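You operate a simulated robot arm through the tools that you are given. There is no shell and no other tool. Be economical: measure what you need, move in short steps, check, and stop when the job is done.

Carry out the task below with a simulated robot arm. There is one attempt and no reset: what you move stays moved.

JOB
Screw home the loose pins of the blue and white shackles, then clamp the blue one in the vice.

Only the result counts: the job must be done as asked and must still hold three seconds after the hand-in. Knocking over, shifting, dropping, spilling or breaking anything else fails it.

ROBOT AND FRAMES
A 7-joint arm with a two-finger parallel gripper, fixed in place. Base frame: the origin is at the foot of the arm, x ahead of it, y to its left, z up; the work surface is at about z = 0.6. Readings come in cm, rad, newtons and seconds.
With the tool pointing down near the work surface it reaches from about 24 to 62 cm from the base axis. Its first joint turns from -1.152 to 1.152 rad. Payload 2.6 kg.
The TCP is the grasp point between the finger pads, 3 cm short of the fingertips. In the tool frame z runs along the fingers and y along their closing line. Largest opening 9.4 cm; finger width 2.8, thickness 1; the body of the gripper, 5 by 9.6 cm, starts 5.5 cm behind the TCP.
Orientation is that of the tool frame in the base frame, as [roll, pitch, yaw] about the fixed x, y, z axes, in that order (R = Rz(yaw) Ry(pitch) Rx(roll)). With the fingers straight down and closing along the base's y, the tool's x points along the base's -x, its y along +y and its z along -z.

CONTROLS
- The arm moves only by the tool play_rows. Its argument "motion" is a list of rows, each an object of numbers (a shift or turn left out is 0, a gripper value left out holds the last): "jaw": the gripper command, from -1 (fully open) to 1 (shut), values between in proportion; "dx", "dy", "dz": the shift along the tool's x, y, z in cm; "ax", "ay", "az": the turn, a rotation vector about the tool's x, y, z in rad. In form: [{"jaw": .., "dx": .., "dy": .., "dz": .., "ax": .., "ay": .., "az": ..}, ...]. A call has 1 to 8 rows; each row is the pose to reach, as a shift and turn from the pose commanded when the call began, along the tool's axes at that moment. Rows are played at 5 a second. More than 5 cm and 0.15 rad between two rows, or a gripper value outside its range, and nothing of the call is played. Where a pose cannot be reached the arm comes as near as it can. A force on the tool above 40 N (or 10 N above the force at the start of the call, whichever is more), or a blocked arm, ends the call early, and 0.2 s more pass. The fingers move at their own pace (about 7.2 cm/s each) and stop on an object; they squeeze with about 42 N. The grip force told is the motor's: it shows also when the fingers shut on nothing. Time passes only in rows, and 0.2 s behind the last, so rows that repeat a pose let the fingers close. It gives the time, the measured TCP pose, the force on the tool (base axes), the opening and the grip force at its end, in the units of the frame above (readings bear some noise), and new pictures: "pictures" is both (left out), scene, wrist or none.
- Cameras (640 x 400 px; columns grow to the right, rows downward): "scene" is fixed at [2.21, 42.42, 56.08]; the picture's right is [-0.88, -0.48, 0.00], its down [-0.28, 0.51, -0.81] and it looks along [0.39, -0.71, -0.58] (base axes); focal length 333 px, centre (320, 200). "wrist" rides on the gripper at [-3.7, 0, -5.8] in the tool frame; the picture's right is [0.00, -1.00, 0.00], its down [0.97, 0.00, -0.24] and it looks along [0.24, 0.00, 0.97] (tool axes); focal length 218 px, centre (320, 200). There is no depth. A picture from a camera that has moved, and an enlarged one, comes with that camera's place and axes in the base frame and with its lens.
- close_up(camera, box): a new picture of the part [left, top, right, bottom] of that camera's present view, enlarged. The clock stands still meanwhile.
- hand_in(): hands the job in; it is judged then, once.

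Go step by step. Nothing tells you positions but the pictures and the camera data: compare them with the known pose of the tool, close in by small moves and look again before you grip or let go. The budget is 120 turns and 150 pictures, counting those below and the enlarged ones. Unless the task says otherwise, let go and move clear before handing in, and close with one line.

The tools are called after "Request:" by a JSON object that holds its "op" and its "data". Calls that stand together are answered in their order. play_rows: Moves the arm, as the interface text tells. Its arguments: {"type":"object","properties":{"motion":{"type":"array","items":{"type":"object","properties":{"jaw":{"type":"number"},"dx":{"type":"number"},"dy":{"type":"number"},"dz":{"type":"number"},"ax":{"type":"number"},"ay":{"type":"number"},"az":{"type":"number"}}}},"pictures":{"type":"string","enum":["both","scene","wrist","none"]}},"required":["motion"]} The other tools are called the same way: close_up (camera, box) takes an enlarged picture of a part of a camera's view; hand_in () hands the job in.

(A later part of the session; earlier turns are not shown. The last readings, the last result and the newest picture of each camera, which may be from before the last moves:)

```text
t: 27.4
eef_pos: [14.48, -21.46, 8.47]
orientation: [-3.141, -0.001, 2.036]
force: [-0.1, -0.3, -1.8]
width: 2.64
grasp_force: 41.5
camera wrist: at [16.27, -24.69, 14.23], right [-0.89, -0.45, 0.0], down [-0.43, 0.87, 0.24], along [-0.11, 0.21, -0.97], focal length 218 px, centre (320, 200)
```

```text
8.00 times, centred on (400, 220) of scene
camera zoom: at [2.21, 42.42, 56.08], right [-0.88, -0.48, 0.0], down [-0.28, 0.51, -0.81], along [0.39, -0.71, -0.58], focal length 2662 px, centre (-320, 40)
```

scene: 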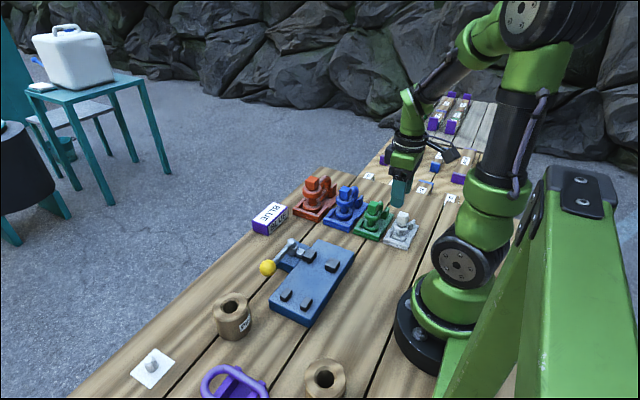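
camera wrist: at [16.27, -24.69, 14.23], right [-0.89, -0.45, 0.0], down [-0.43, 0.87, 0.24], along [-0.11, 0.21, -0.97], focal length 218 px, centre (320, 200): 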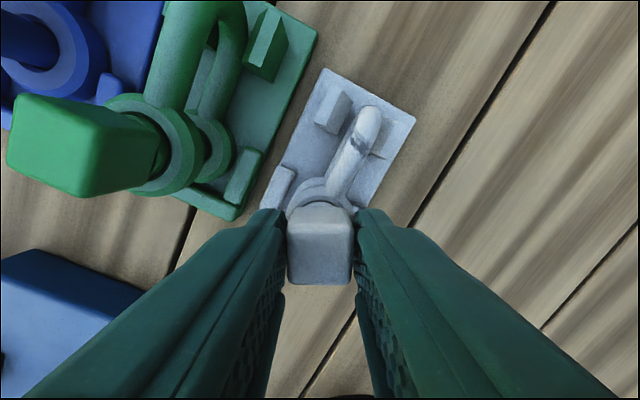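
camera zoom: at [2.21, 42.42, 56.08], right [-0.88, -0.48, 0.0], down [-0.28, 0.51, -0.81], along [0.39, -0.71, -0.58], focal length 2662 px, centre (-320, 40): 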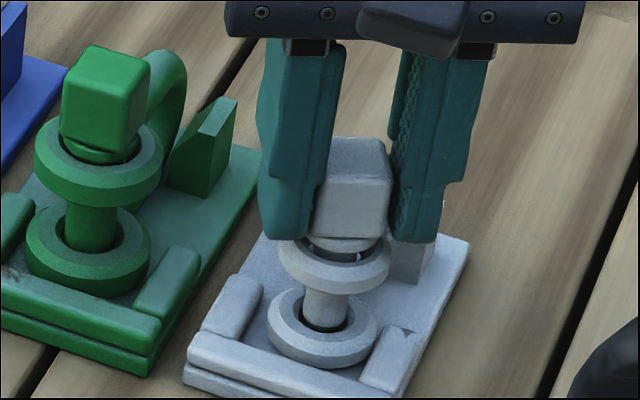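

Working. I'll keep turning white.

Request:
{"op": "play_rows", "data": {"motion": [{"az": 0.14}, {"az": 0.28}, {"az": 0.42}, {"az": 0.56}, {"az": 0.7}, {"az": 0.84}, {"az": 0.98, "dz": 0.05}, {"az": 1.12, "dz": 0.1}], "pictures": "none"}}

Request:
{"op": "play_rows", "data": {"motion": [{"az": 0.14}, {"az": 0.28}, {"az": 0.42}, {"az": 0.56}, {"az": 0.7}, {"az": 0.82, "dz": 0.1}], "pictures": "wrist"}}

Request:
{"op": "close_up", "data": {"camera": "scene", "box": [375, 195, 425, 245]}}

```text
t: 29.2
eef_pos: [14.67, -21.48, 8.39]
orientation: [3.139, -0.002, 0.917]
force: [16.1, 2.8, 0.7]
width: 2.64
grasp_force: 41.9
```

```text
t: 30.6
eef_pos: [14.58, -21.39, 8.34]
orientation: [3.14, -0.003, 0.095]
force: [25.3, -0.1, 0.9]
width: 2.64
grasp_force: 42.2
camera wrist: at [11.02, -21.82, 14.12], right [-0.09, 1.0, 0.0], down [0.97, 0.09, 0.24], along [0.24, 0.02, -0.97], focal length 218 px, centre (320, 200)
```

wrist: 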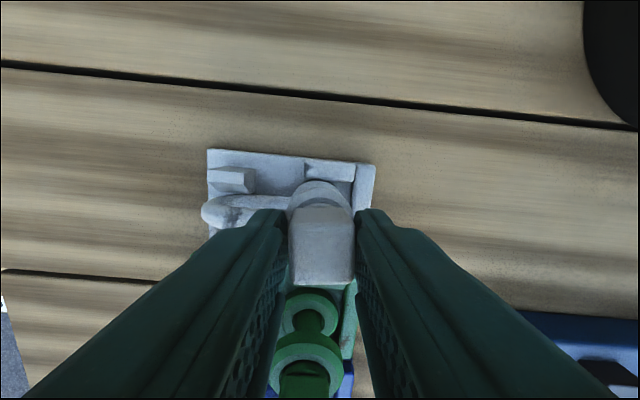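

```text
8.00 times, centred on (400, 220) of scene
camera zoom: at [2.21, 42.42, 56.08], right [-0.88, -0.48, 0.0], down [-0.28, 0.51, -0.81], along [0.39, -0.71, -0.58], focal length 2662 px, centre (-320, 40)
```

zoom: 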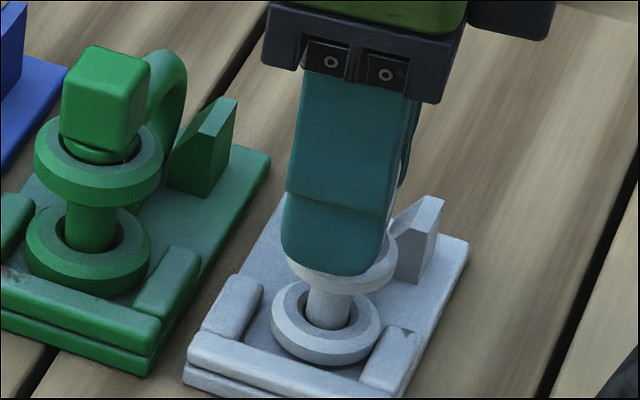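

The lateral force is the cradle prong reacting the pin torque, so it's tightening. I'll try a bit further for a slip.

Request:
{"op": "play_rows", "data": {"motion": [{"az": 0.12}, {"az": 0.24}, {"az": 0.36}, {"az": 0.48}], "pictures": "wrist"}}

```text
t: 31.6
eef_pos: [14.55, -21.45, 8.39]
orientation: [-3.14, -0.001, -0.383]
force: [14.3, -3.7, 0.7]
width: 2.61
grasp_force: 41.6
camera wrist: at [11.27, -20.08, 14.06], right [0.37, 0.93, 0.0], down [0.9, -0.36, 0.24], along [0.22, -0.09, -0.97], focal length 218 px, centre (320, 200)
```

wrist: 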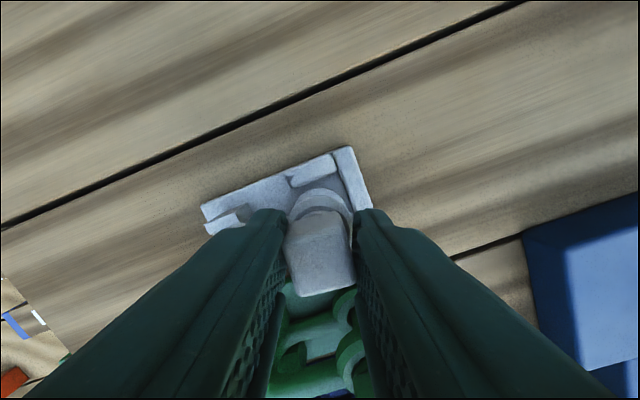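

Request:
{"op": "play_rows", "data": {"motion": [{"az": 0.12}, {"az": 0.24}, {"az": 0.36}], "pictures": "wrist"}}

Request:
{"op": "close_up", "data": {"camera": "scene", "box": [375, 195, 425, 245]}}

```text
t: 32.4
eef_pos: [14.56, -21.17, 8.22]
orientation: [-3.135, 0.009, -0.708]
force: [-0.9, 5.5, 10.8]
width: 2.83
grasp_force: 42.4
stopped in row 3: the force on the tool passed its limit (the readings are from after the stop); the commanded pose is now the measured one
camera wrist: at [11.84, -18.87, 14.01], right [0.65, 0.76, 0.0], down [0.74, -0.63, 0.23], along [0.18, -0.15, -0.97], focal length 218 px, centre (320, 200)
```

wrist: 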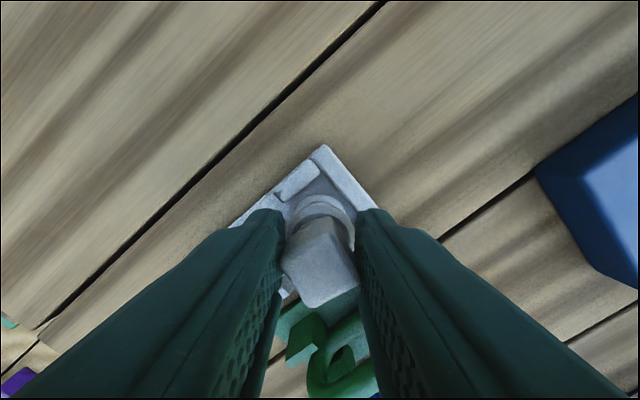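

```text
8.00 times, centred on (400, 220) of scene
camera zoom: at [2.21, 42.42, 56.08], right [-0.88, -0.48, 0.0], down [-0.28, 0.51, -0.81], along [0.39, -0.71, -0.58], focal length 2662 px, centre (-320, 40)
```

zoom: 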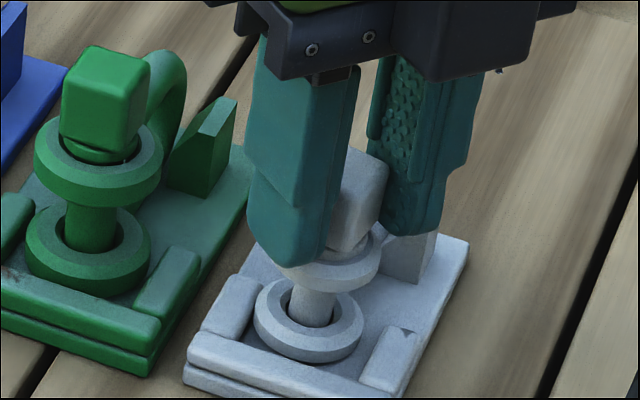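

White is tight too, since the head slipped and the force limit tripped. I'll release gently and lift.

Request:
{"op": "play_rows", "data": {"motion": [{"az": -0.1}, {"az": -0.1, "jaw": 0.2}, {"az": -0.1, "jaw": -0.06}, {"az": -0.1, "dz": -2}, {"az": -0.1, "dz": -5}, {"az": -0.1, "dz": -9}, {"az": -0.22, "dz": -12}], "pictures": "wrist"}}

Request:
{"op": "close_up", "data": {"camera": "scene", "box": [382, 205, 422, 245]}}

Request:
{"op": "close_up", "data": {"camera": "scene", "box": [300, 165, 420, 255]}}

```text
t: 34.0
eef_pos: [14.44, -21.31, 20.39]
orientation: [-3.134, 0.006, -0.493]
force: [0.6, 0.3, -0.1]
width: 4.99
grasp_force: 0.0
camera wrist: at [11.37, -19.7, 26.16], right [0.47, 0.88, 0.01], down [0.86, -0.46, 0.23], along [0.21, -0.11, -0.97], focal length 218 px, centre (320, 200)
```

wrist: 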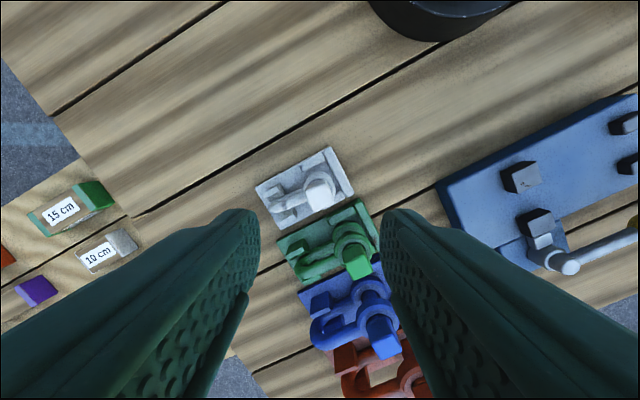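

```text
10.00 times, centred on (402, 225) of scene
camera zoom: at [2.21, 42.42, 56.08], right [-0.88, -0.48, 0.0], down [-0.28, 0.51, -0.81], along [0.39, -0.71, -0.58], focal length 3328 px, centre (-500, -50)
```

zoom: 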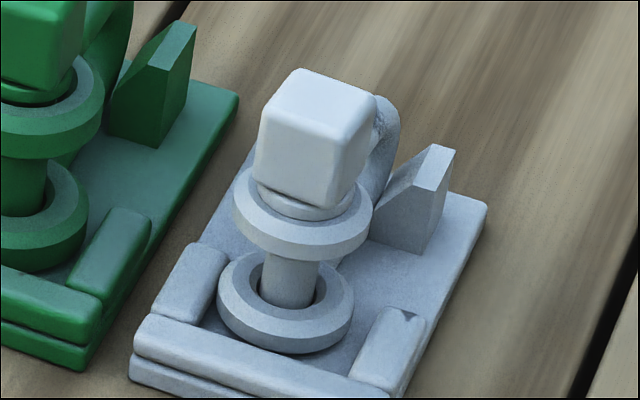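

```text
4.44 times, centred on (360, 210) of scene
camera zoom: at [2.21, 42.42, 56.08], right [-0.88, -0.48, 0.0], down [-0.28, 0.51, -0.81], along [0.39, -0.71, -0.58], focal length 1479 px, centre (142, 156)
```

zoom: 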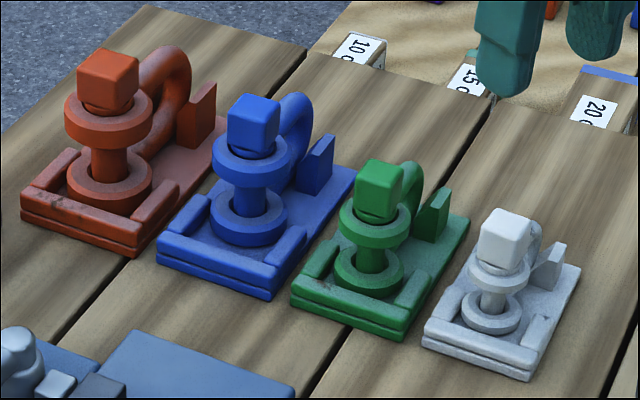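

Both pins are home. Now I'll look closely at the vice from above, with the wrist near yaw 0, which is useful since the bow must point +y there.

Request:
{"op": "play_rows", "data": {"motion": [{"dz": -2, "az": -0.1}, {"dz": -2, "az": -0.2}, {"dz": -2, "az": -0.3}, {"dz": -2, "az": -0.4}, {"dz": -2, "az": -0.493}], "pictures": "none"}}

Request:
{"op": "play_rows", "data": {"motion": [{"dx": 1, "dy": -4}, {"dx": 2.5, "dy": -8}, {"dx": 4, "dy": -12}, {"dx": 5.5, "dy": -16}, {"dx": 7, "dy": -20}, {"dx": 8, "dy": -23}], "pictures": "wrist"}}

```text
t: 35.2
eef_pos: [14.58, -21.42, 22.29]
orientation: [-3.133, 0.002, 0.001]
force: [-0.3, 0.7, 0.2]
width: 4.99
grasp_force: 0.0
```

```text
t: 36.6
eef_pos: [22.43, 1.73, 22.27]
orientation: [-3.133, 0.004, -0.002]
force: [0.4, -0.4, 0.2]
width: 4.98
grasp_force: 0.1
camera wrist: at [19.02, 1.67, 27.95], right [0.0, 1.0, 0.01], down [0.97, 0.0, 0.24], along [0.24, 0.01, -0.97], focal length 218 px, centre (320, 200)
```

wrist: 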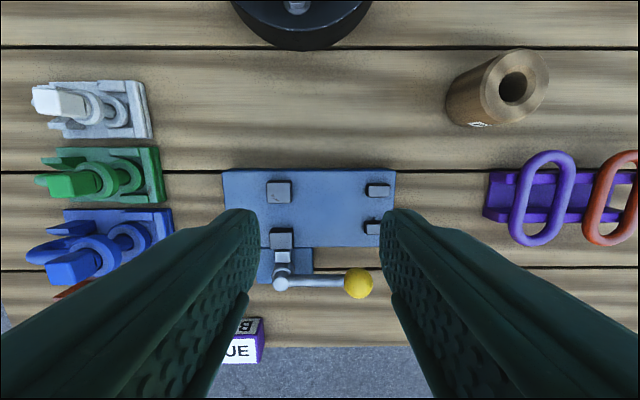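

Request:
{"op": "play_rows", "data": {"motion": [{"dx": -1, "dy": 0.5, "dz": 2, "jaw": -1}, {"dx": -2, "dy": 0.5, "dz": 5}, {"dx": -2, "dy": 0.5, "dz": 8}], "pictures": "wrist"}}

Request:
{"op": "close_up", "data": {"camera": "wrist", "box": [190, 140, 410, 290]}}

```text
t: 37.4
eef_pos: [20.52, 1.49, 14.21]
orientation: [-3.134, 0.001, -0.002]
force: [-0.6, -0.2, 0.4]
width: 9.39
grasp_force: 0.0
camera wrist: at [16.98, 1.29, 19.98], right [0.0, 1.0, 0.01], down [0.97, 0.0, 0.24], along [0.24, 0.01, -0.97], focal length 218 px, centre (320, 200)
```

wrist: 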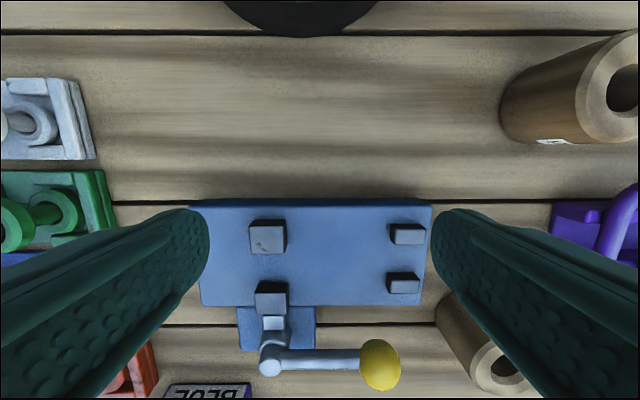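

```text
2.67 times, centred on (300, 215) of wrist
camera zoom: at [16.98, 1.29, 19.98], right [0.0, 1.0, 0.01], down [0.97, 0.0, 0.24], along [0.24, 0.01, -0.97], focal length 582 px, centre (373, 160)
```

zoom: 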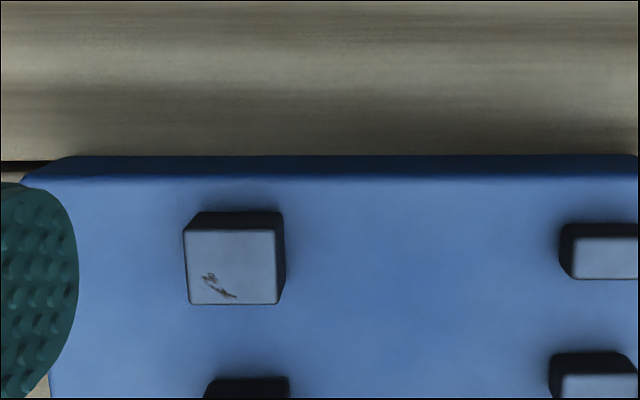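

Request:
{"op": "close_up", "data": {"camera": "wrist", "box": [210, 195, 450, 395]}}

```text
2.00 times, centred on (330, 295) of wrist
camera zoom: at [16.98, 1.29, 19.98], right [0.0, 1.0, 0.01], down [0.97, 0.0, 0.24], along [0.24, 0.01, -0.97], focal length 436 px, centre (300, 10)
```

zoom: 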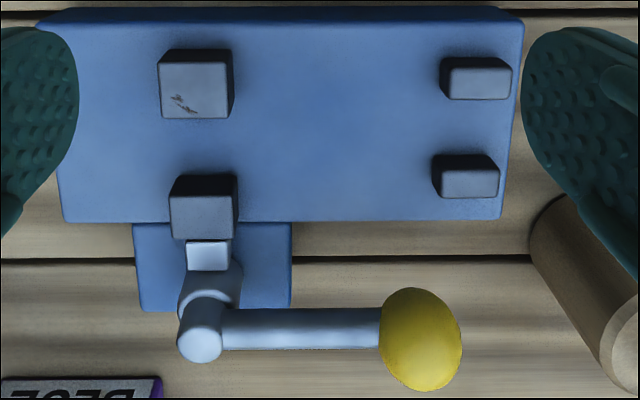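

The jaw gap is about 3.6 cm, smaller than blue's 4.5 cm eye, so I need to learn how the lever moves the jaw. The knob is at about (34.1, 6.45, 5.6) and the pivot at (34.2, -2.7). I'll go above the knob with the fingers closing along x.

Request:
{"op": "play_rows", "data": {"motion": [{"dx": 1.5, "dy": -0.6, "az": -0.14, "dz": -1}, {"dx": 3, "dy": -1.2, "az": -0.28, "dz": -1}, {"dx": 5, "dy": -1.8, "az": -0.42, "dz": -1}, {"dx": 7, "dy": -2.5, "az": -0.56, "dz": -1}, {"dx": 9, "dy": -3.2, "az": -0.7, "dz": -1}, {"dx": 11, "dy": -4, "az": -0.84, "dz": -1}, {"dx": 12.5, "dy": -4.5, "az": -0.98, "dz": -1}, {"dx": 13.6, "dy": -4.95, "az": -1.12, "dz": -1}], "pictures": "none"}}

Request:
{"op": "play_rows", "data": {"motion": [{"az": -0.14}, {"az": -0.28}, {"az": -0.42}, {"az": -0.45}], "pictures": "wrist"}}

```text
t: 39.2
eef_pos: [34.14, 6.16, 15.24]
orientation: [-3.136, -0.006, 1.123]
force: [-0.4, 0.1, 0.1]
width: 9.4
grasp_force: 0.0
```

```text
t: 40.2
eef_pos: [34.09, 6.18, 15.46]
orientation: [-3.139, -0.01, 1.57]
force: [-0.5, 0.4, 0.5]
width: 9.38
grasp_force: 0.1
camera wrist: at [34.28, 2.34, 21.05], right [-1.0, 0.0, 0.0], down [0.0, 0.97, 0.25], along [0.0, 0.25, -0.97], focal length 218 px, centre (320, 200)
```

wrist: 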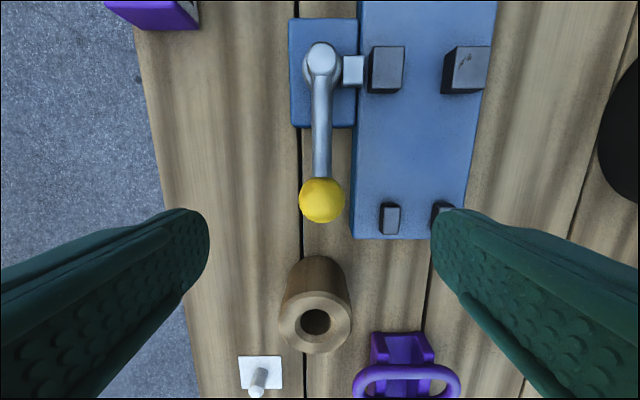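

Request:
{"op": "close_up", "data": {"camera": "wrist", "box": [285, 0, 500, 245]}}

Request:
{"op": "play_rows", "data": {"motion": [{"dz": 3, "jaw": -0.25}, {"dz": 6}, {"dz": 8}, {"dz": 9.6}, {"dz": 9.6, "jaw": 1}, {"dz": 9.6}, {"dz": 9.6}], "pictures": "both"}}

```text
1.63 times, centred on (392, 122) of wrist
camera zoom: at [34.28, 2.34, 21.05], right [-1.0, 0.0, 0.0], down [0.0, 0.97, 0.25], along [0.0, 0.25, -0.97], focal length 356 px, centre (202, 326)
```

zoom: 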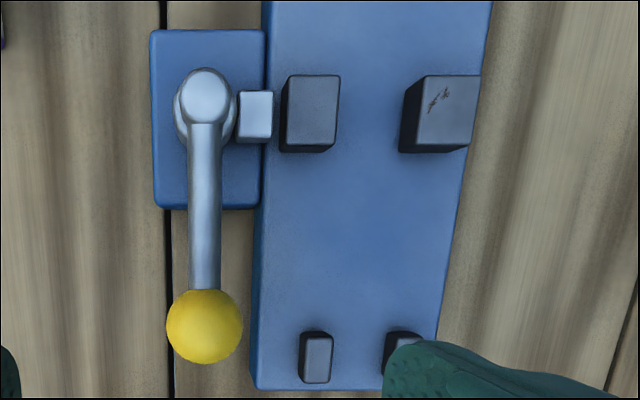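

```text
t: 41.4
eef_pos: [34.04, 6.17, 5.89]
orientation: [-3.137, -0.007, 1.563]
force: [1.0, -0.8, 3.0]
width: 3.35
grasp_force: 21.9
stopped in row 5: the force on the tool passed its limit (the readings are from after the stop); the commanded pose is now the measured one
camera wrist: at [34.19, 2.39, 11.7], right [-1.0, 0.01, 0.01], down [0.01, 0.97, 0.25], along [0.0, 0.25, -0.97], focal length 218 px, centre (320, 200)
```

scene: 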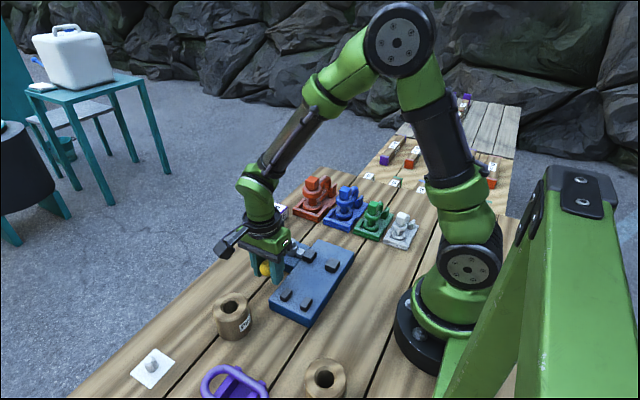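
wrist: 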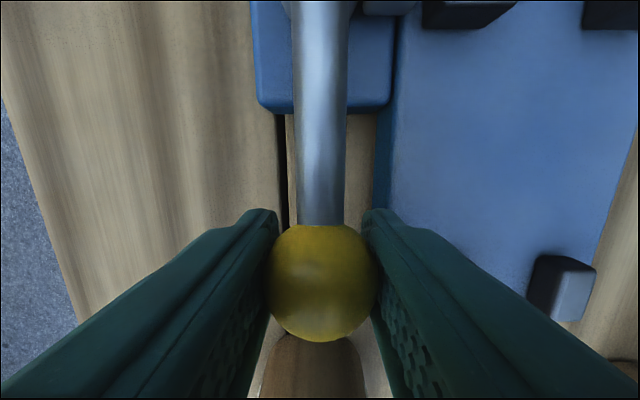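

I'm holding the knob. I'll try swinging it gently toward +x, away from the bed.

Request:
{"op": "play_rows", "data": {"motion": [{"dy": 0, "jaw": 1}, {"dy": 0.6, "dx": -0.02, "az": 0.07}, {"dy": 1.3, "dx": -0.1, "az": 0.15}], "pictures": "wrist"}}

```text
t: 42.2
eef_pos: [35.33, 6.14, 6.04]
orientation: [-3.134, -0.008, 1.415]
force: [4.2, 0.9, 11.6]
width: 3.35
grasp_force: 44.9
camera wrist: at [34.9, 2.33, 11.7], right [-0.99, 0.15, 0.01], down [0.15, 0.96, 0.25], along [0.03, 0.25, -0.97], focal length 218 px, centre (320, 200)
```

wrist: 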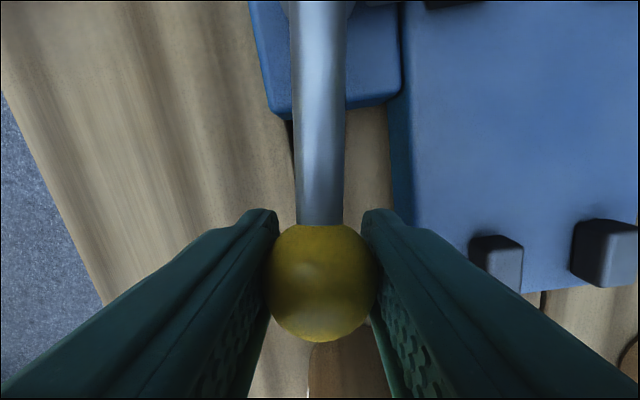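

Request:
{"op": "close_up", "data": {"camera": "scene", "box": [240, 225, 370, 335]}}

Request:
{"op": "play_rows", "data": {"motion": [{"dy": 1.2, "dx": -0.1, "az": 0.14}, {"dy": 2.4, "dx": -0.35, "az": 0.28}, {"dy": 3.55, "dx": -0.8, "az": 0.42}, {"dy": 4.6, "dx": -1.35, "az": 0.55}], "pictures": "none"}}

Request:
{"op": "close_up", "data": {"camera": "scene", "box": [240, 225, 370, 335]}}

```text
3.64 times, centred on (305, 280) of scene
camera zoom: at [2.21, 42.42, 56.08], right [-0.88, -0.48, 0.0], down [-0.28, 0.51, -0.81], along [0.39, -0.71, -0.58], focal length 1210 px, centre (374, -91)
```

zoom: 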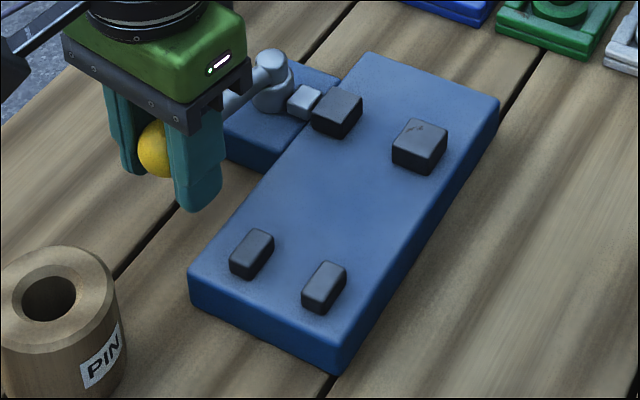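

```text
t: 43.2
eef_pos: [39.57, 4.14, 5.96]
orientation: [-3.13, 0.0, 0.862]
force: [-1.9, 8.2, 17.3]
width: 3.34
grasp_force: 45.4
```

```text
3.64 times, centred on (305, 280) of scene
camera zoom: at [2.2, 42.42, 56.08], right [-0.88, -0.48, 0.0], down [-0.28, 0.51, -0.81], along [0.39, -0.71, -0.58], focal length 1210 px, centre (374, -91)
```

zoom: 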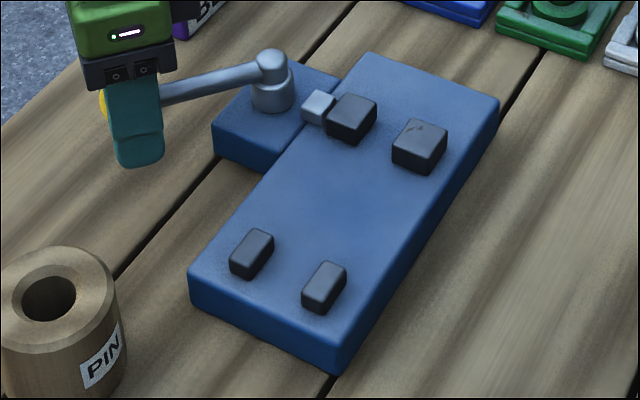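

Swinging toward +x closes the jaw, so the current state was open at 3.6 cm. I'll continue the swing to learn the minimum gap and full travel.

Request:
{"op": "play_rows", "data": {"motion": [{"dy": 1.21, "dx": -0.085, "az": 0.14, "dz": -0.05}, {"dy": 2.4, "dx": -0.34, "az": 0.28, "dz": -0.1}, {"dy": 3.55, "dx": -0.75, "az": 0.42, "dz": -0.1}, {"dy": 4.62, "dx": -1.33, "az": 0.56, "dz": -0.1}, {"dy": 5.6, "dx": -2.05, "az": 0.7, "dz": -0.1}, {"dy": 6.48, "dx": -2.89, "az": 0.84, "dz": -0.1}], "pictures": "none"}}

Request:
{"op": "close_up", "data": {"camera": "scene", "box": [240, 225, 370, 335]}}

```text
t: 44.6
eef_pos: [42.65, -2.59, 6.0]
orientation: [-3.137, 0.006, 0.022]
force: [27.4, 2.5, -15.1]
width: 3.35
grasp_force: 45.0
```

```text
3.64 times, centred on (305, 280) of scene
camera zoom: at [2.22, 42.42, 56.08], right [-0.88, -0.48, 0.0], down [-0.28, 0.51, -0.81], along [0.39, -0.71, -0.58], focal length 1210 px, centre (374, -91)
```

zoom: 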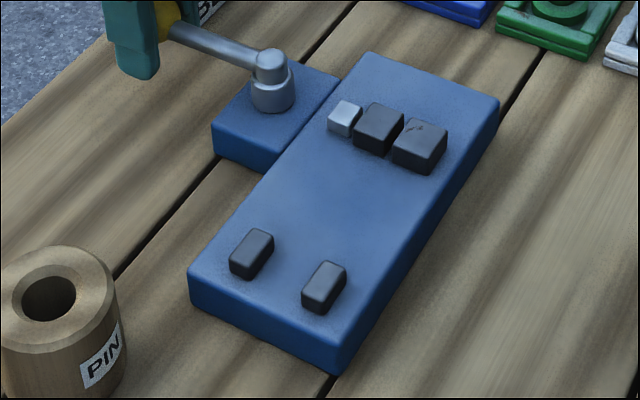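

The vice closes to about 0.7 cm, so it is meant to clamp the bow bar (about 1.5 cm), with the eye beside the jaws on the bed. I'll swing the lever back open.

Request:
{"op": "play_rows", "data": {"motion": [{"dx": 0.31, "dy": -1.12, "az": -0.14}, {"dx": 0.06, "dy": -2.34, "az": -0.28}, {"dx": -0.37, "dy": -3.5, "az": -0.42}, {"dx": -0.95, "dy": -4.59, "az": -0.56}, {"dx": -1.68, "dy": -5.59, "az": -0.7}, {"dx": -2.54, "dy": -6.48, "az": -0.84}, {"dx": -3.52, "dy": -7.24, "az": -0.98}, {"dx": -4.59, "dy": -7.86, "az": -1.12}], "pictures": "none"}}

```text
t: 46.4
eef_pos: [37.79, 5.29, 5.98]
orientation: [-3.129, 0.0, 1.149]
force: [-2.3, -16.3, -6.6]
width: 3.33
grasp_force: 45.0
```

Request:
{"op": "play_rows", "data": {"motion": [{"dx": 0.05, "dy": -0.9, "az": -0.12}, {"dx": -0.07, "dy": -1.73, "az": -0.22}, {"dx": -0.33, "dy": -2.8, "az": -0.33}, {"dx": -0.73, "dy": -3.78, "az": -0.42}, {"dx": -0.73, "dy": -3.78, "az": -0.42}], "pictures": "none"}}

Request:
{"op": "play_rows", "data": {"motion": [{"jaw": -0.2}, {"jaw": -0.2}, {"dz": -4}, {"dz": -9}, {"dz": -13}], "pictures": "wrist"}}

Request:
{"op": "close_up", "data": {"camera": "scene", "box": [240, 225, 370, 335]}}

```text
t: 47.6
eef_pos: [34.13, 6.28, 6.04]
orientation: [-3.132, -0.008, 1.566]
force: [5.0, -13.0, -15.6]
width: 3.34
grasp_force: 45.5
```

```text
t: 48.8
eef_pos: [34.05, 6.08, 19.02]
orientation: [-3.13, -0.006, 1.564]
force: [0.8, -0.1, 0.6]
width: 5.63
grasp_force: 0.1
camera wrist: at [34.26, 2.4, 24.74], right [-1.0, 0.01, 0.01], down [0.01, 0.97, 0.25], along [-0.01, 0.25, -0.97], focal length 218 px, centre (320, 200)
```

wrist: 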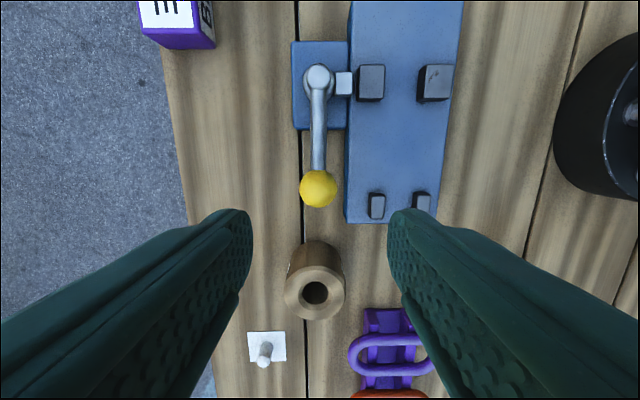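

```text
3.64 times, centred on (305, 280) of scene
camera zoom: at [2.21, 42.42, 56.08], right [-0.88, -0.48, 0.0], down [-0.28, 0.51, -0.81], along [0.39, -0.71, -0.58], focal length 1210 px, centre (374, -91)
```

zoom: 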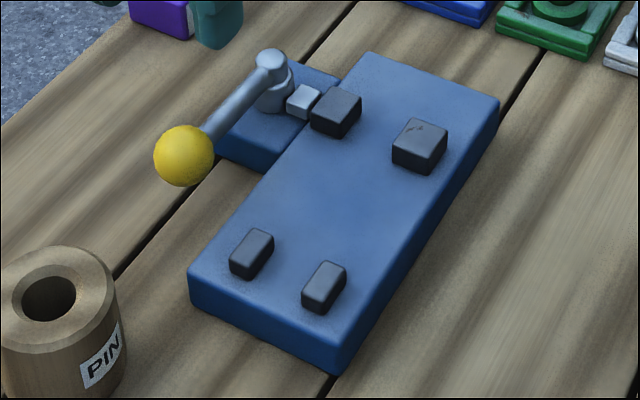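

The vice is open again. I'll go above the blue shackle's bow with the fingers closing along x.

Request:
{"op": "play_rows", "data": {"motion": [{"dx": -4.5, "dy": -0.5, "ax": 0.006, "ay": -0.012}, {"dx": -9, "dy": -1, "ax": 0.006, "ay": -0.012}, {"dx": -13.5, "dy": -1.5, "ax": 0.006, "ay": -0.012}, {"dx": -18, "dy": -2, "ax": 0.006, "ay": -0.012}, {"dx": -22.5, "dy": -2.5, "ax": 0.006, "ay": -0.012}, {"dx": -27, "dy": -3, "ax": 0.006, "ay": -0.012}, {"dx": -30.2, "dy": -3.65, "dz": 2, "ax": 0.006, "ay": -0.012}], "pictures": "wrist"}}

Request:
{"op": "close_up", "data": {"camera": "wrist", "box": [210, 60, 430, 260]}}

Request:
{"op": "close_up", "data": {"camera": "scene", "box": [322, 180, 372, 240]}}

```text
t: 50.4
eef_pos: [30.18, -24.1, 16.63]
orientation: [-3.125, 0.005, 1.565]
force: [0.2, -0.5, 0.2]
width: 5.64
grasp_force: 0.2
camera wrist: at [30.37, -27.81, 22.49], right [-1.0, 0.01, 0.02], down [0.01, 0.97, 0.24], along [-0.01, 0.24, -0.97], focal length 218 px, centre (320, 200)
```

wrist: 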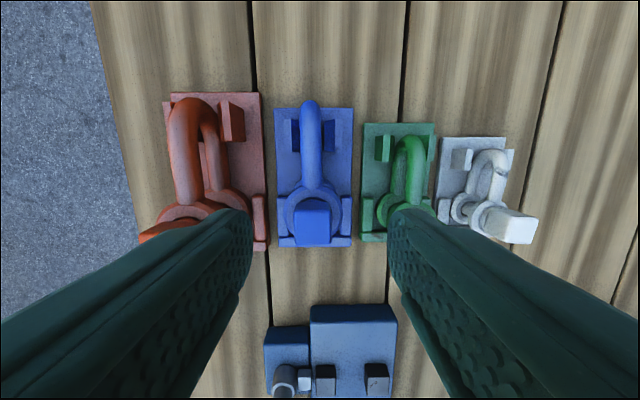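

```text
2.00 times, centred on (320, 160) of wrist
camera zoom: at [30.37, -27.81, 22.49], right [-1.0, 0.01, 0.02], down [0.01, 0.97, 0.24], along [-0.01, 0.24, -0.97], focal length 436 px, centre (320, 280)
```

zoom: 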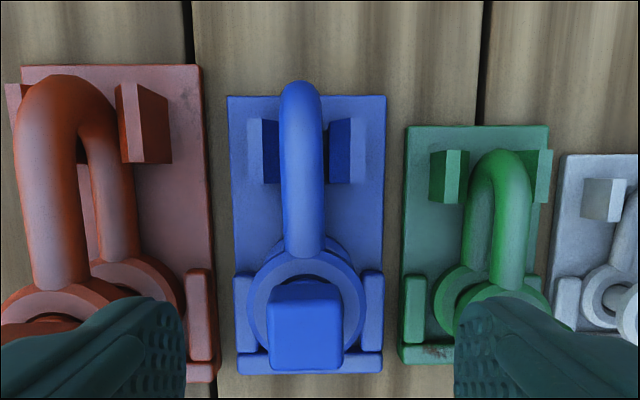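

```text
6.67 times, centred on (347, 210) of scene
camera zoom: at [2.21, 42.42, 56.08], right [-0.88, -0.48, 0.0], down [-0.28, 0.51, -0.81], along [0.39, -0.71, -0.58], focal length 2219 px, centre (140, 133)
```

zoom: 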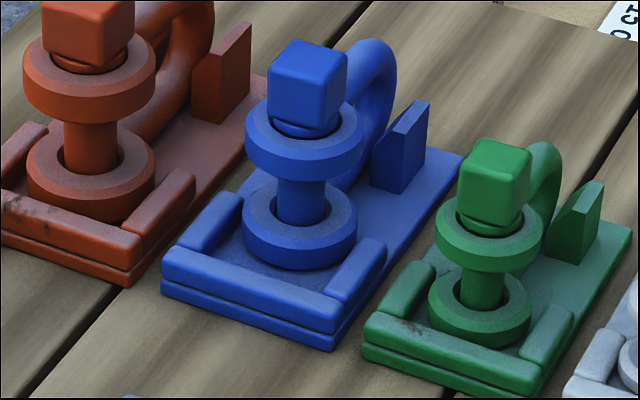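

I'll position over the straight part of the upper leg between eye and prongs, at about (30.75, -25.95), and level the tool.

Request:
{"op": "play_rows", "data": {"motion": [{"dx": -0.9, "dy": 0.3, "dz": 1.5, "ax": -0.016, "ay": 0.005, "jaw": 0.1}, {"dx": -1.85, "dy": 0.57, "dz": 3, "ax": -0.016, "ay": 0.005}, {"dx": -1.85, "dy": 0.57, "dz": 4.8, "ax": -0.016, "ay": 0.005}], "pictures": "wrist"}}

Request:
{"op": "close_up", "data": {"camera": "wrist", "box": [220, 100, 420, 300]}}

Request:
{"op": "close_up", "data": {"camera": "scene", "box": [310, 160, 390, 240]}}

```text
t: 51.2
eef_pos: [30.86, -25.73, 11.9]
orientation: [3.139, 0.0, 1.565]
force: [0.5, 1.1, 0.3]
width: 4.22
grasp_force: 0.0
camera wrist: at [30.86, -29.5, 17.59], right [-1.0, 0.01, 0.0], down [0.01, 0.97, 0.24], along [0.0, 0.24, -0.97], focal length 218 px, centre (320, 200)
```

wrist: 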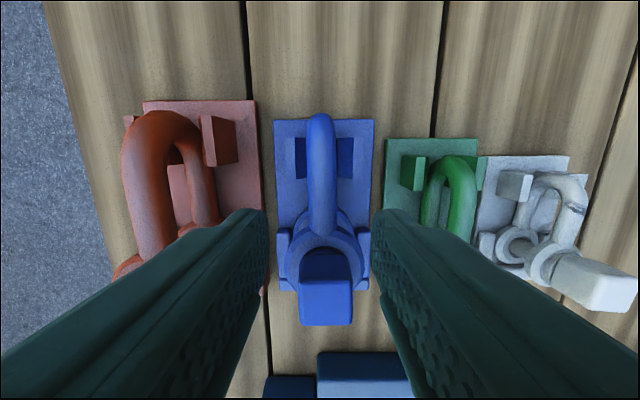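

```text
2.00 times, centred on (320, 200) of wrist
camera zoom: at [30.86, -29.5, 17.59], right [-1.0, 0.01, 0.0], down [0.01, 0.97, 0.24], along [0.0, 0.24, -0.97], focal length 436 px, centre (320, 200)
```

zoom: 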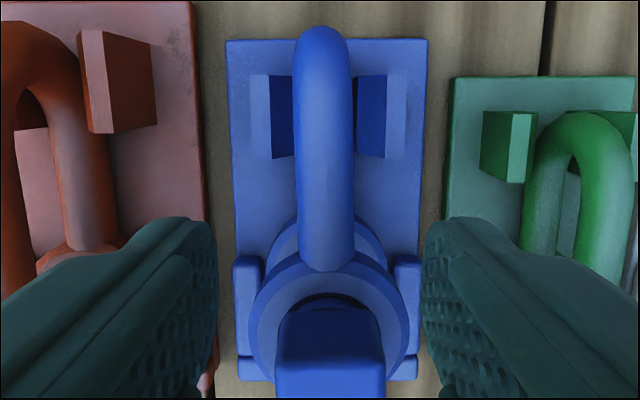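

```text
5.00 times, centred on (350, 200) of scene
camera zoom: at [2.21, 42.42, 56.08], right [-0.88, -0.48, 0.0], down [-0.28, 0.51, -0.81], along [0.39, -0.71, -0.58], focal length 1664 px, centre (170, 200)
```

zoom: 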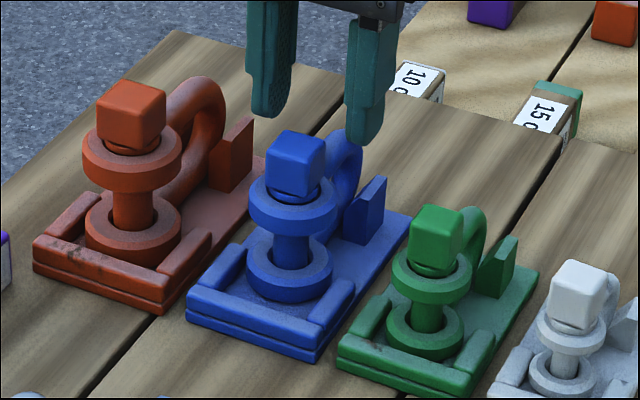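

Request:
{"op": "play_rows", "data": {"motion": [{"dx": -0.52, "dy": -0.05, "dz": 1.5}, {"dx": -0.52, "dy": -0.05, "dz": 3}, {"dx": -0.52, "dy": -0.05, "dz": 4}], "pictures": "wrist"}}

Request:
{"op": "close_up", "data": {"camera": "scene", "box": [310, 160, 390, 240]}}

```text
t: 52.0
eef_pos: [30.67, -26.29, 7.91]
orientation: [-3.141, 0.001, 1.566]
force: [0.0, -0.4, 0.5]
width: 4.24
grasp_force: 0.1
camera wrist: at [30.8, -30.07, 13.67], right [-1.0, 0.01, 0.0], down [0.01, 0.97, 0.24], along [0.0, 0.24, -0.97], focal length 218 px, centre (320, 200)
```

wrist: 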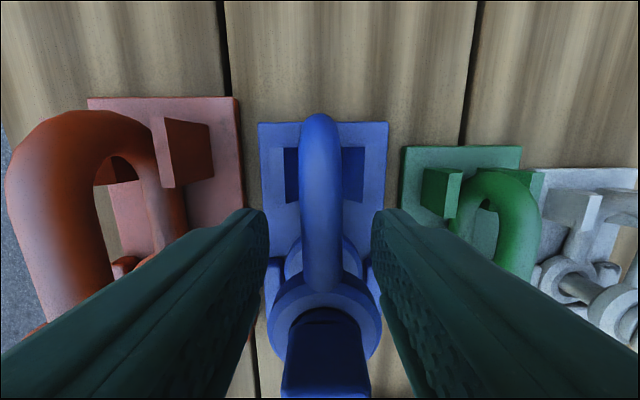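

```text
5.00 times, centred on (350, 200) of scene
camera zoom: at [2.21, 42.42, 56.08], right [-0.88, -0.48, 0.0], down [-0.28, 0.51, -0.81], along [0.39, -0.71, -0.58], focal length 1664 px, centre (170, 200)
```

zoom: 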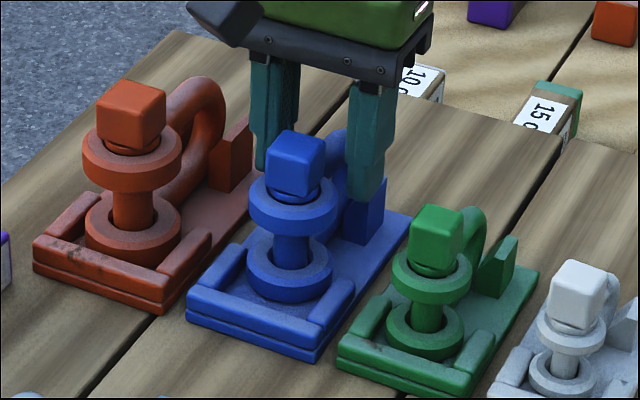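

Request:
{"op": "play_rows", "data": {"motion": [{"jaw": 1}, {"jaw": 1}, {"jaw": 1}, {"dz": 0}, {"dz": -0.5}, {"dz": -1.2}], "pictures": "wrist"}}

Request:
{"op": "close_up", "data": {"camera": "scene", "box": [310, 160, 390, 240]}}

```text
t: 53.4
eef_pos: [30.79, -26.28, 9.36]
orientation: [3.14, -0.002, 1.565]
force: [0.5, -0.4, -4.7]
width: 1.4
grasp_force: 42.0
camera wrist: at [30.81, -30.07, 14.95], right [-1.0, 0.01, 0.0], down [0.01, 0.97, 0.24], along [0.0, 0.24, -0.97], focal length 218 px, centre (320, 200)
```

wrist: 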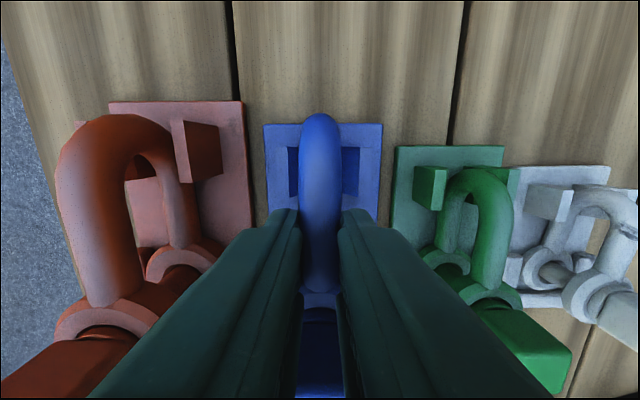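

```text
5.00 times, centred on (350, 200) of scene
camera zoom: at [2.21, 42.42, 56.08], right [-0.88, -0.48, 0.0], down [-0.28, 0.51, -0.81], along [0.39, -0.71, -0.58], focal length 1664 px, centre (170, 200)
```

zoom: 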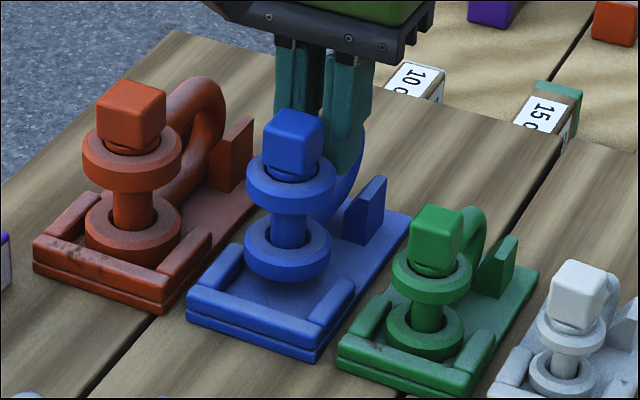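

Lifted cleanly (about 4.7 N). I'll raise it higher and check the attitude.

Request:
{"op": "play_rows", "data": {"motion": [{"dz": -3}, {"dz": -6}, {"dz": -8}], "pictures": "both"}}

Request:
{"op": "close_up", "data": {"camera": "scene", "box": [300, 100, 400, 220]}}

```text
t: 54.2
eef_pos: [30.72, -26.57, 17.36]
orientation: [-3.142, 0.0, 1.565]
force: [0.3, -0.3, 0.4]
width: 0.02
grasp_force: 32.7
camera wrist: at [30.87, -30.21, 23.05], right [-1.0, 0.01, 0.0], down [0.01, 0.97, 0.24], along [0.0, 0.24, -0.97], focal length 218 px, centre (320, 200)
```

scene: 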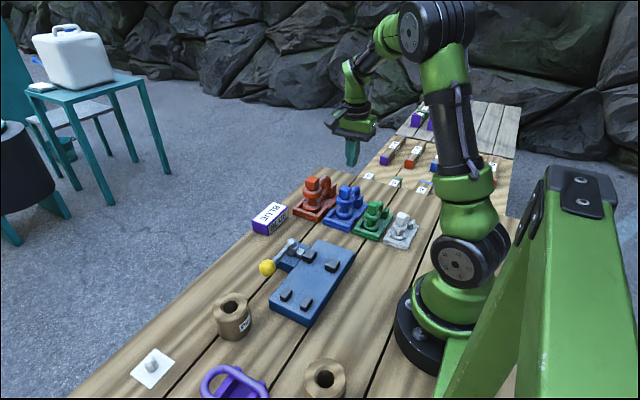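
wrist: 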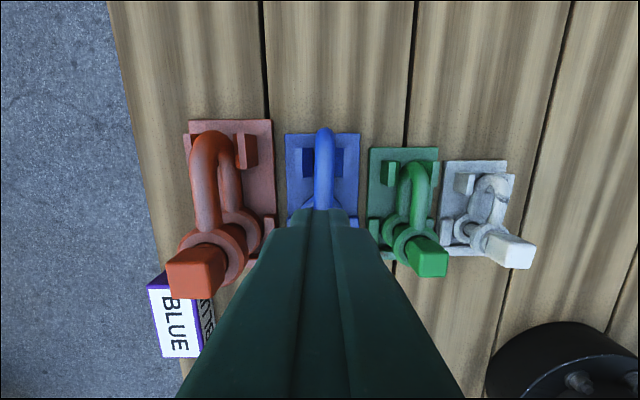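

```text
3.33 times, centred on (350, 160) of scene
camera zoom: at [2.21, 42.42, 56.08], right [-0.88, -0.48, 0.0], down [-0.28, 0.51, -0.81], along [0.39, -0.71, -0.58], focal length 1109 px, centre (220, 333)
```

zoom: 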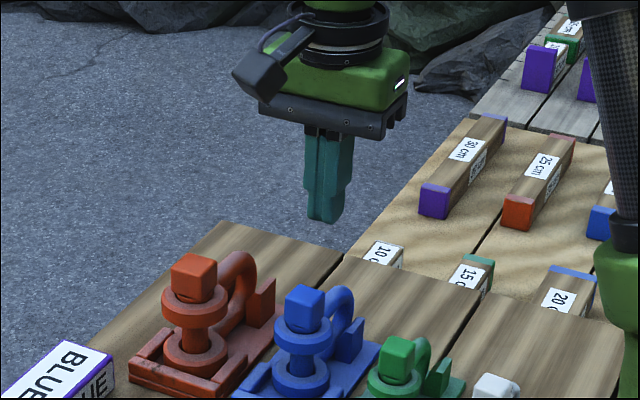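

It slipped out because the grip was too near the tips on the round bar, but it fell back into its cradle. I'll check its state before re-gripping deeper.

Request:
{"op": "play_rows", "data": {"motion": [{"jaw": 0.1, "dx": 0.5}, {"dx": 0.5, "dz": 3}, {"dx": 0.5, "dz": 5.5}], "pictures": "none"}}

Request:
{"op": "close_up", "data": {"camera": "wrist", "box": [220, 100, 420, 300]}}

Request:
{"op": "close_up", "data": {"camera": "scene", "box": [322, 180, 372, 240]}}

```text
t: 55.0
eef_pos: [30.98, -25.9, 11.66]
orientation: [3.14, -0.001, 1.564]
force: [-1.6, -0.4, 1.1]
width: 4.21
grasp_force: 0.1
```

```text
2.00 times, centred on (320, 200) of wrist
camera zoom: at [30.95, -29.61, 17.44], right [-1.0, 0.01, 0.0], down [0.01, 0.97, 0.24], along [0.0, 0.24, -0.97], focal length 436 px, centre (320, 200)
```

zoom: 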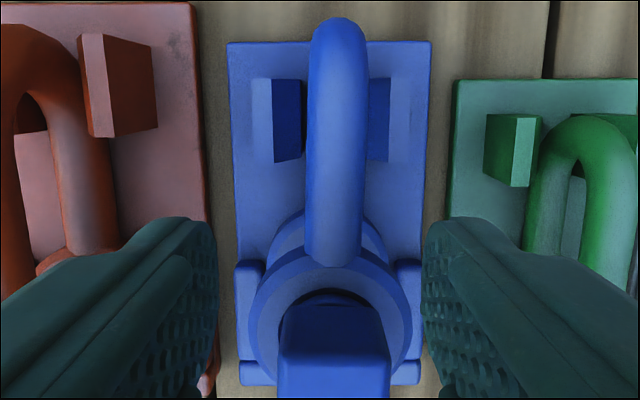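

```text
6.67 times, centred on (347, 210) of scene
camera zoom: at [2.21, 42.42, 56.08], right [-0.88, -0.48, 0.0], down [-0.28, 0.51, -0.81], along [0.39, -0.71, -0.58], focal length 2219 px, centre (140, 133)
```

zoom: 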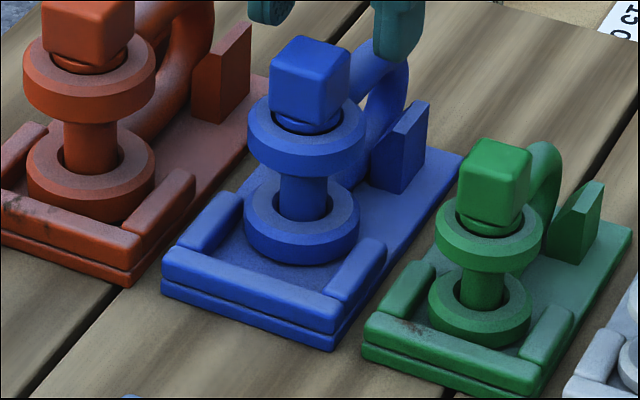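

Still upright. The prongs prevent a deeper bow grip, so I'll lift by the square pin head instead, fingers closing along x. I'll move above it.

Request:
{"op": "play_rows", "data": {"motion": [{"dz": -1.5, "dx": 0.5}, {"dz": -2.3, "dx": 1.8, "dy": -0.3}, {"dz": -2.3, "dx": 3.1, "dy": -0.4}], "pictures": "none"}}

Request:
{"op": "close_up", "data": {"camera": "wrist", "box": [220, 100, 420, 300]}}

```text
t: 55.8
eef_pos: [30.37, -22.72, 14.05]
orientation: [3.141, 0.0, 1.565]
force: [-0.6, -0.2, -0.9]
width: 4.21
grasp_force: 0.0
```

```text
2.00 times, centred on (320, 200) of wrist
camera zoom: at [30.45, -26.5, 19.78], right [-1.0, 0.01, 0.0], down [0.01, 0.97, 0.24], along [0.0, 0.24, -0.97], focal length 436 px, centre (320, 200)
```

zoom: 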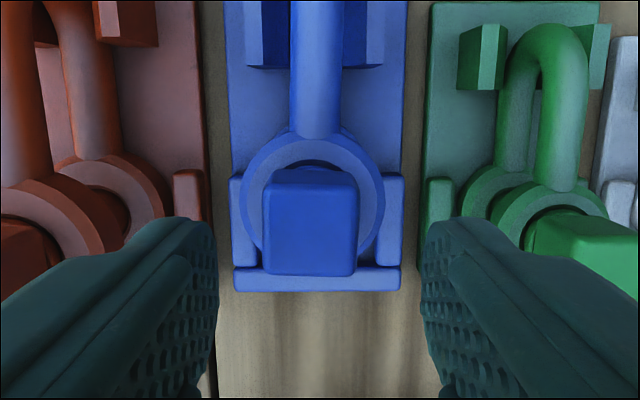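

Request:
{"op": "play_rows", "data": {"motion": [{"dz": 1.5, "dx": -0.28, "dy": 0.28}, {"dz": 3, "dx": -0.28, "dy": 0.28}, {"dz": 4.45, "dx": -0.28, "dy": 0.28}], "pictures": "wrist"}}

Request:
{"op": "close_up", "data": {"camera": "scene", "box": [322, 170, 372, 230]}}

```text
t: 56.6
eef_pos: [30.72, -23.16, 9.78]
orientation: [3.137, -0.002, 1.564]
force: [-4.1, 7.3, 30.8]
width: 4.44
grasp_force: 1.6
camera wrist: at [30.87, -26.9, 15.48], right [-1.0, 0.01, -0.01], down [0.01, 0.97, 0.24], along [0.01, 0.24, -0.97], focal length 218 px, centre (320, 200)
```

wrist: 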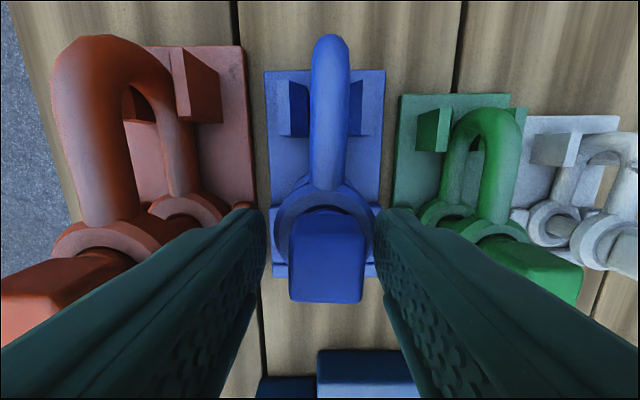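

```text
6.67 times, centred on (347, 200) of scene
camera zoom: at [2.2, 42.43, 56.07], right [-0.88, -0.48, 0.0], down [-0.28, 0.51, -0.81], along [0.39, -0.71, -0.58], focal length 2219 px, centre (140, 200)
```

zoom: 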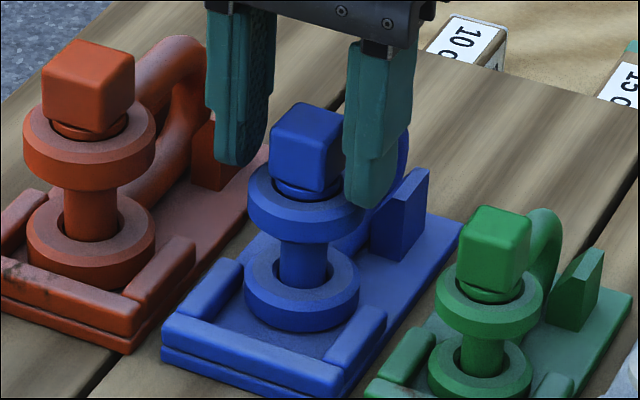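

The fingertips touched the top of the eye (30 N). I'll raise 0.4 cm, recentre and close.

Request:
{"op": "play_rows", "data": {"motion": [{"dz": -0.4}, {"dz": -0.45, "dy": -0.2}, {"dz": -0.45, "dy": -0.2, "jaw": 1}, {"dz": -0.45, "dy": -0.2}, {"dz": -0.45, "dy": -0.2}], "pictures": "wrist"}}

Request:
{"op": "close_up", "data": {"camera": "scene", "box": [322, 170, 372, 230]}}

```text
t: 57.8
eef_pos: [30.44, -23.04, 10.07]
orientation: [3.139, -0.002, 1.563]
force: [-0.8, 0.9, -0.8]
width: 2.96
grasp_force: 41.5
camera wrist: at [30.53, -26.84, 15.77], right [-1.0, 0.01, 0.0], down [0.01, 0.97, 0.24], along [0.0, 0.24, -0.97], focal length 218 px, centre (320, 200)
```

wrist: 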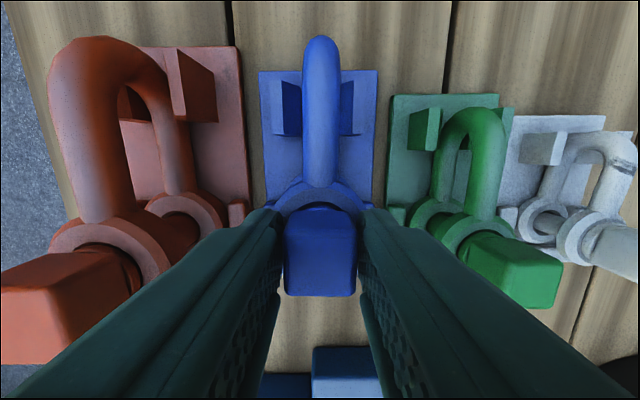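

```text
6.67 times, centred on (347, 200) of scene
camera zoom: at [2.21, 42.42, 56.08], right [-0.88, -0.48, 0.0], down [-0.28, 0.51, -0.81], along [0.39, -0.71, -0.58], focal length 2219 px, centre (140, 200)
```

zoom: 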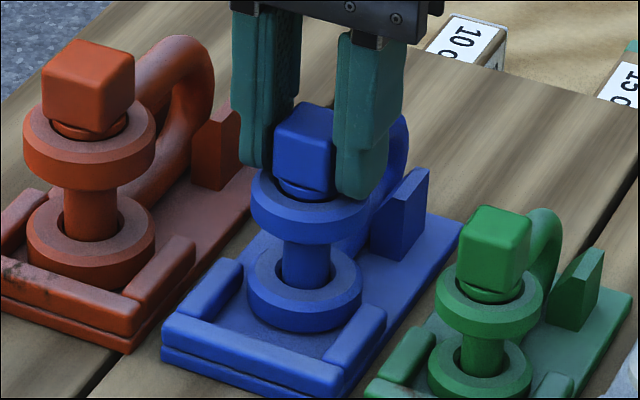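

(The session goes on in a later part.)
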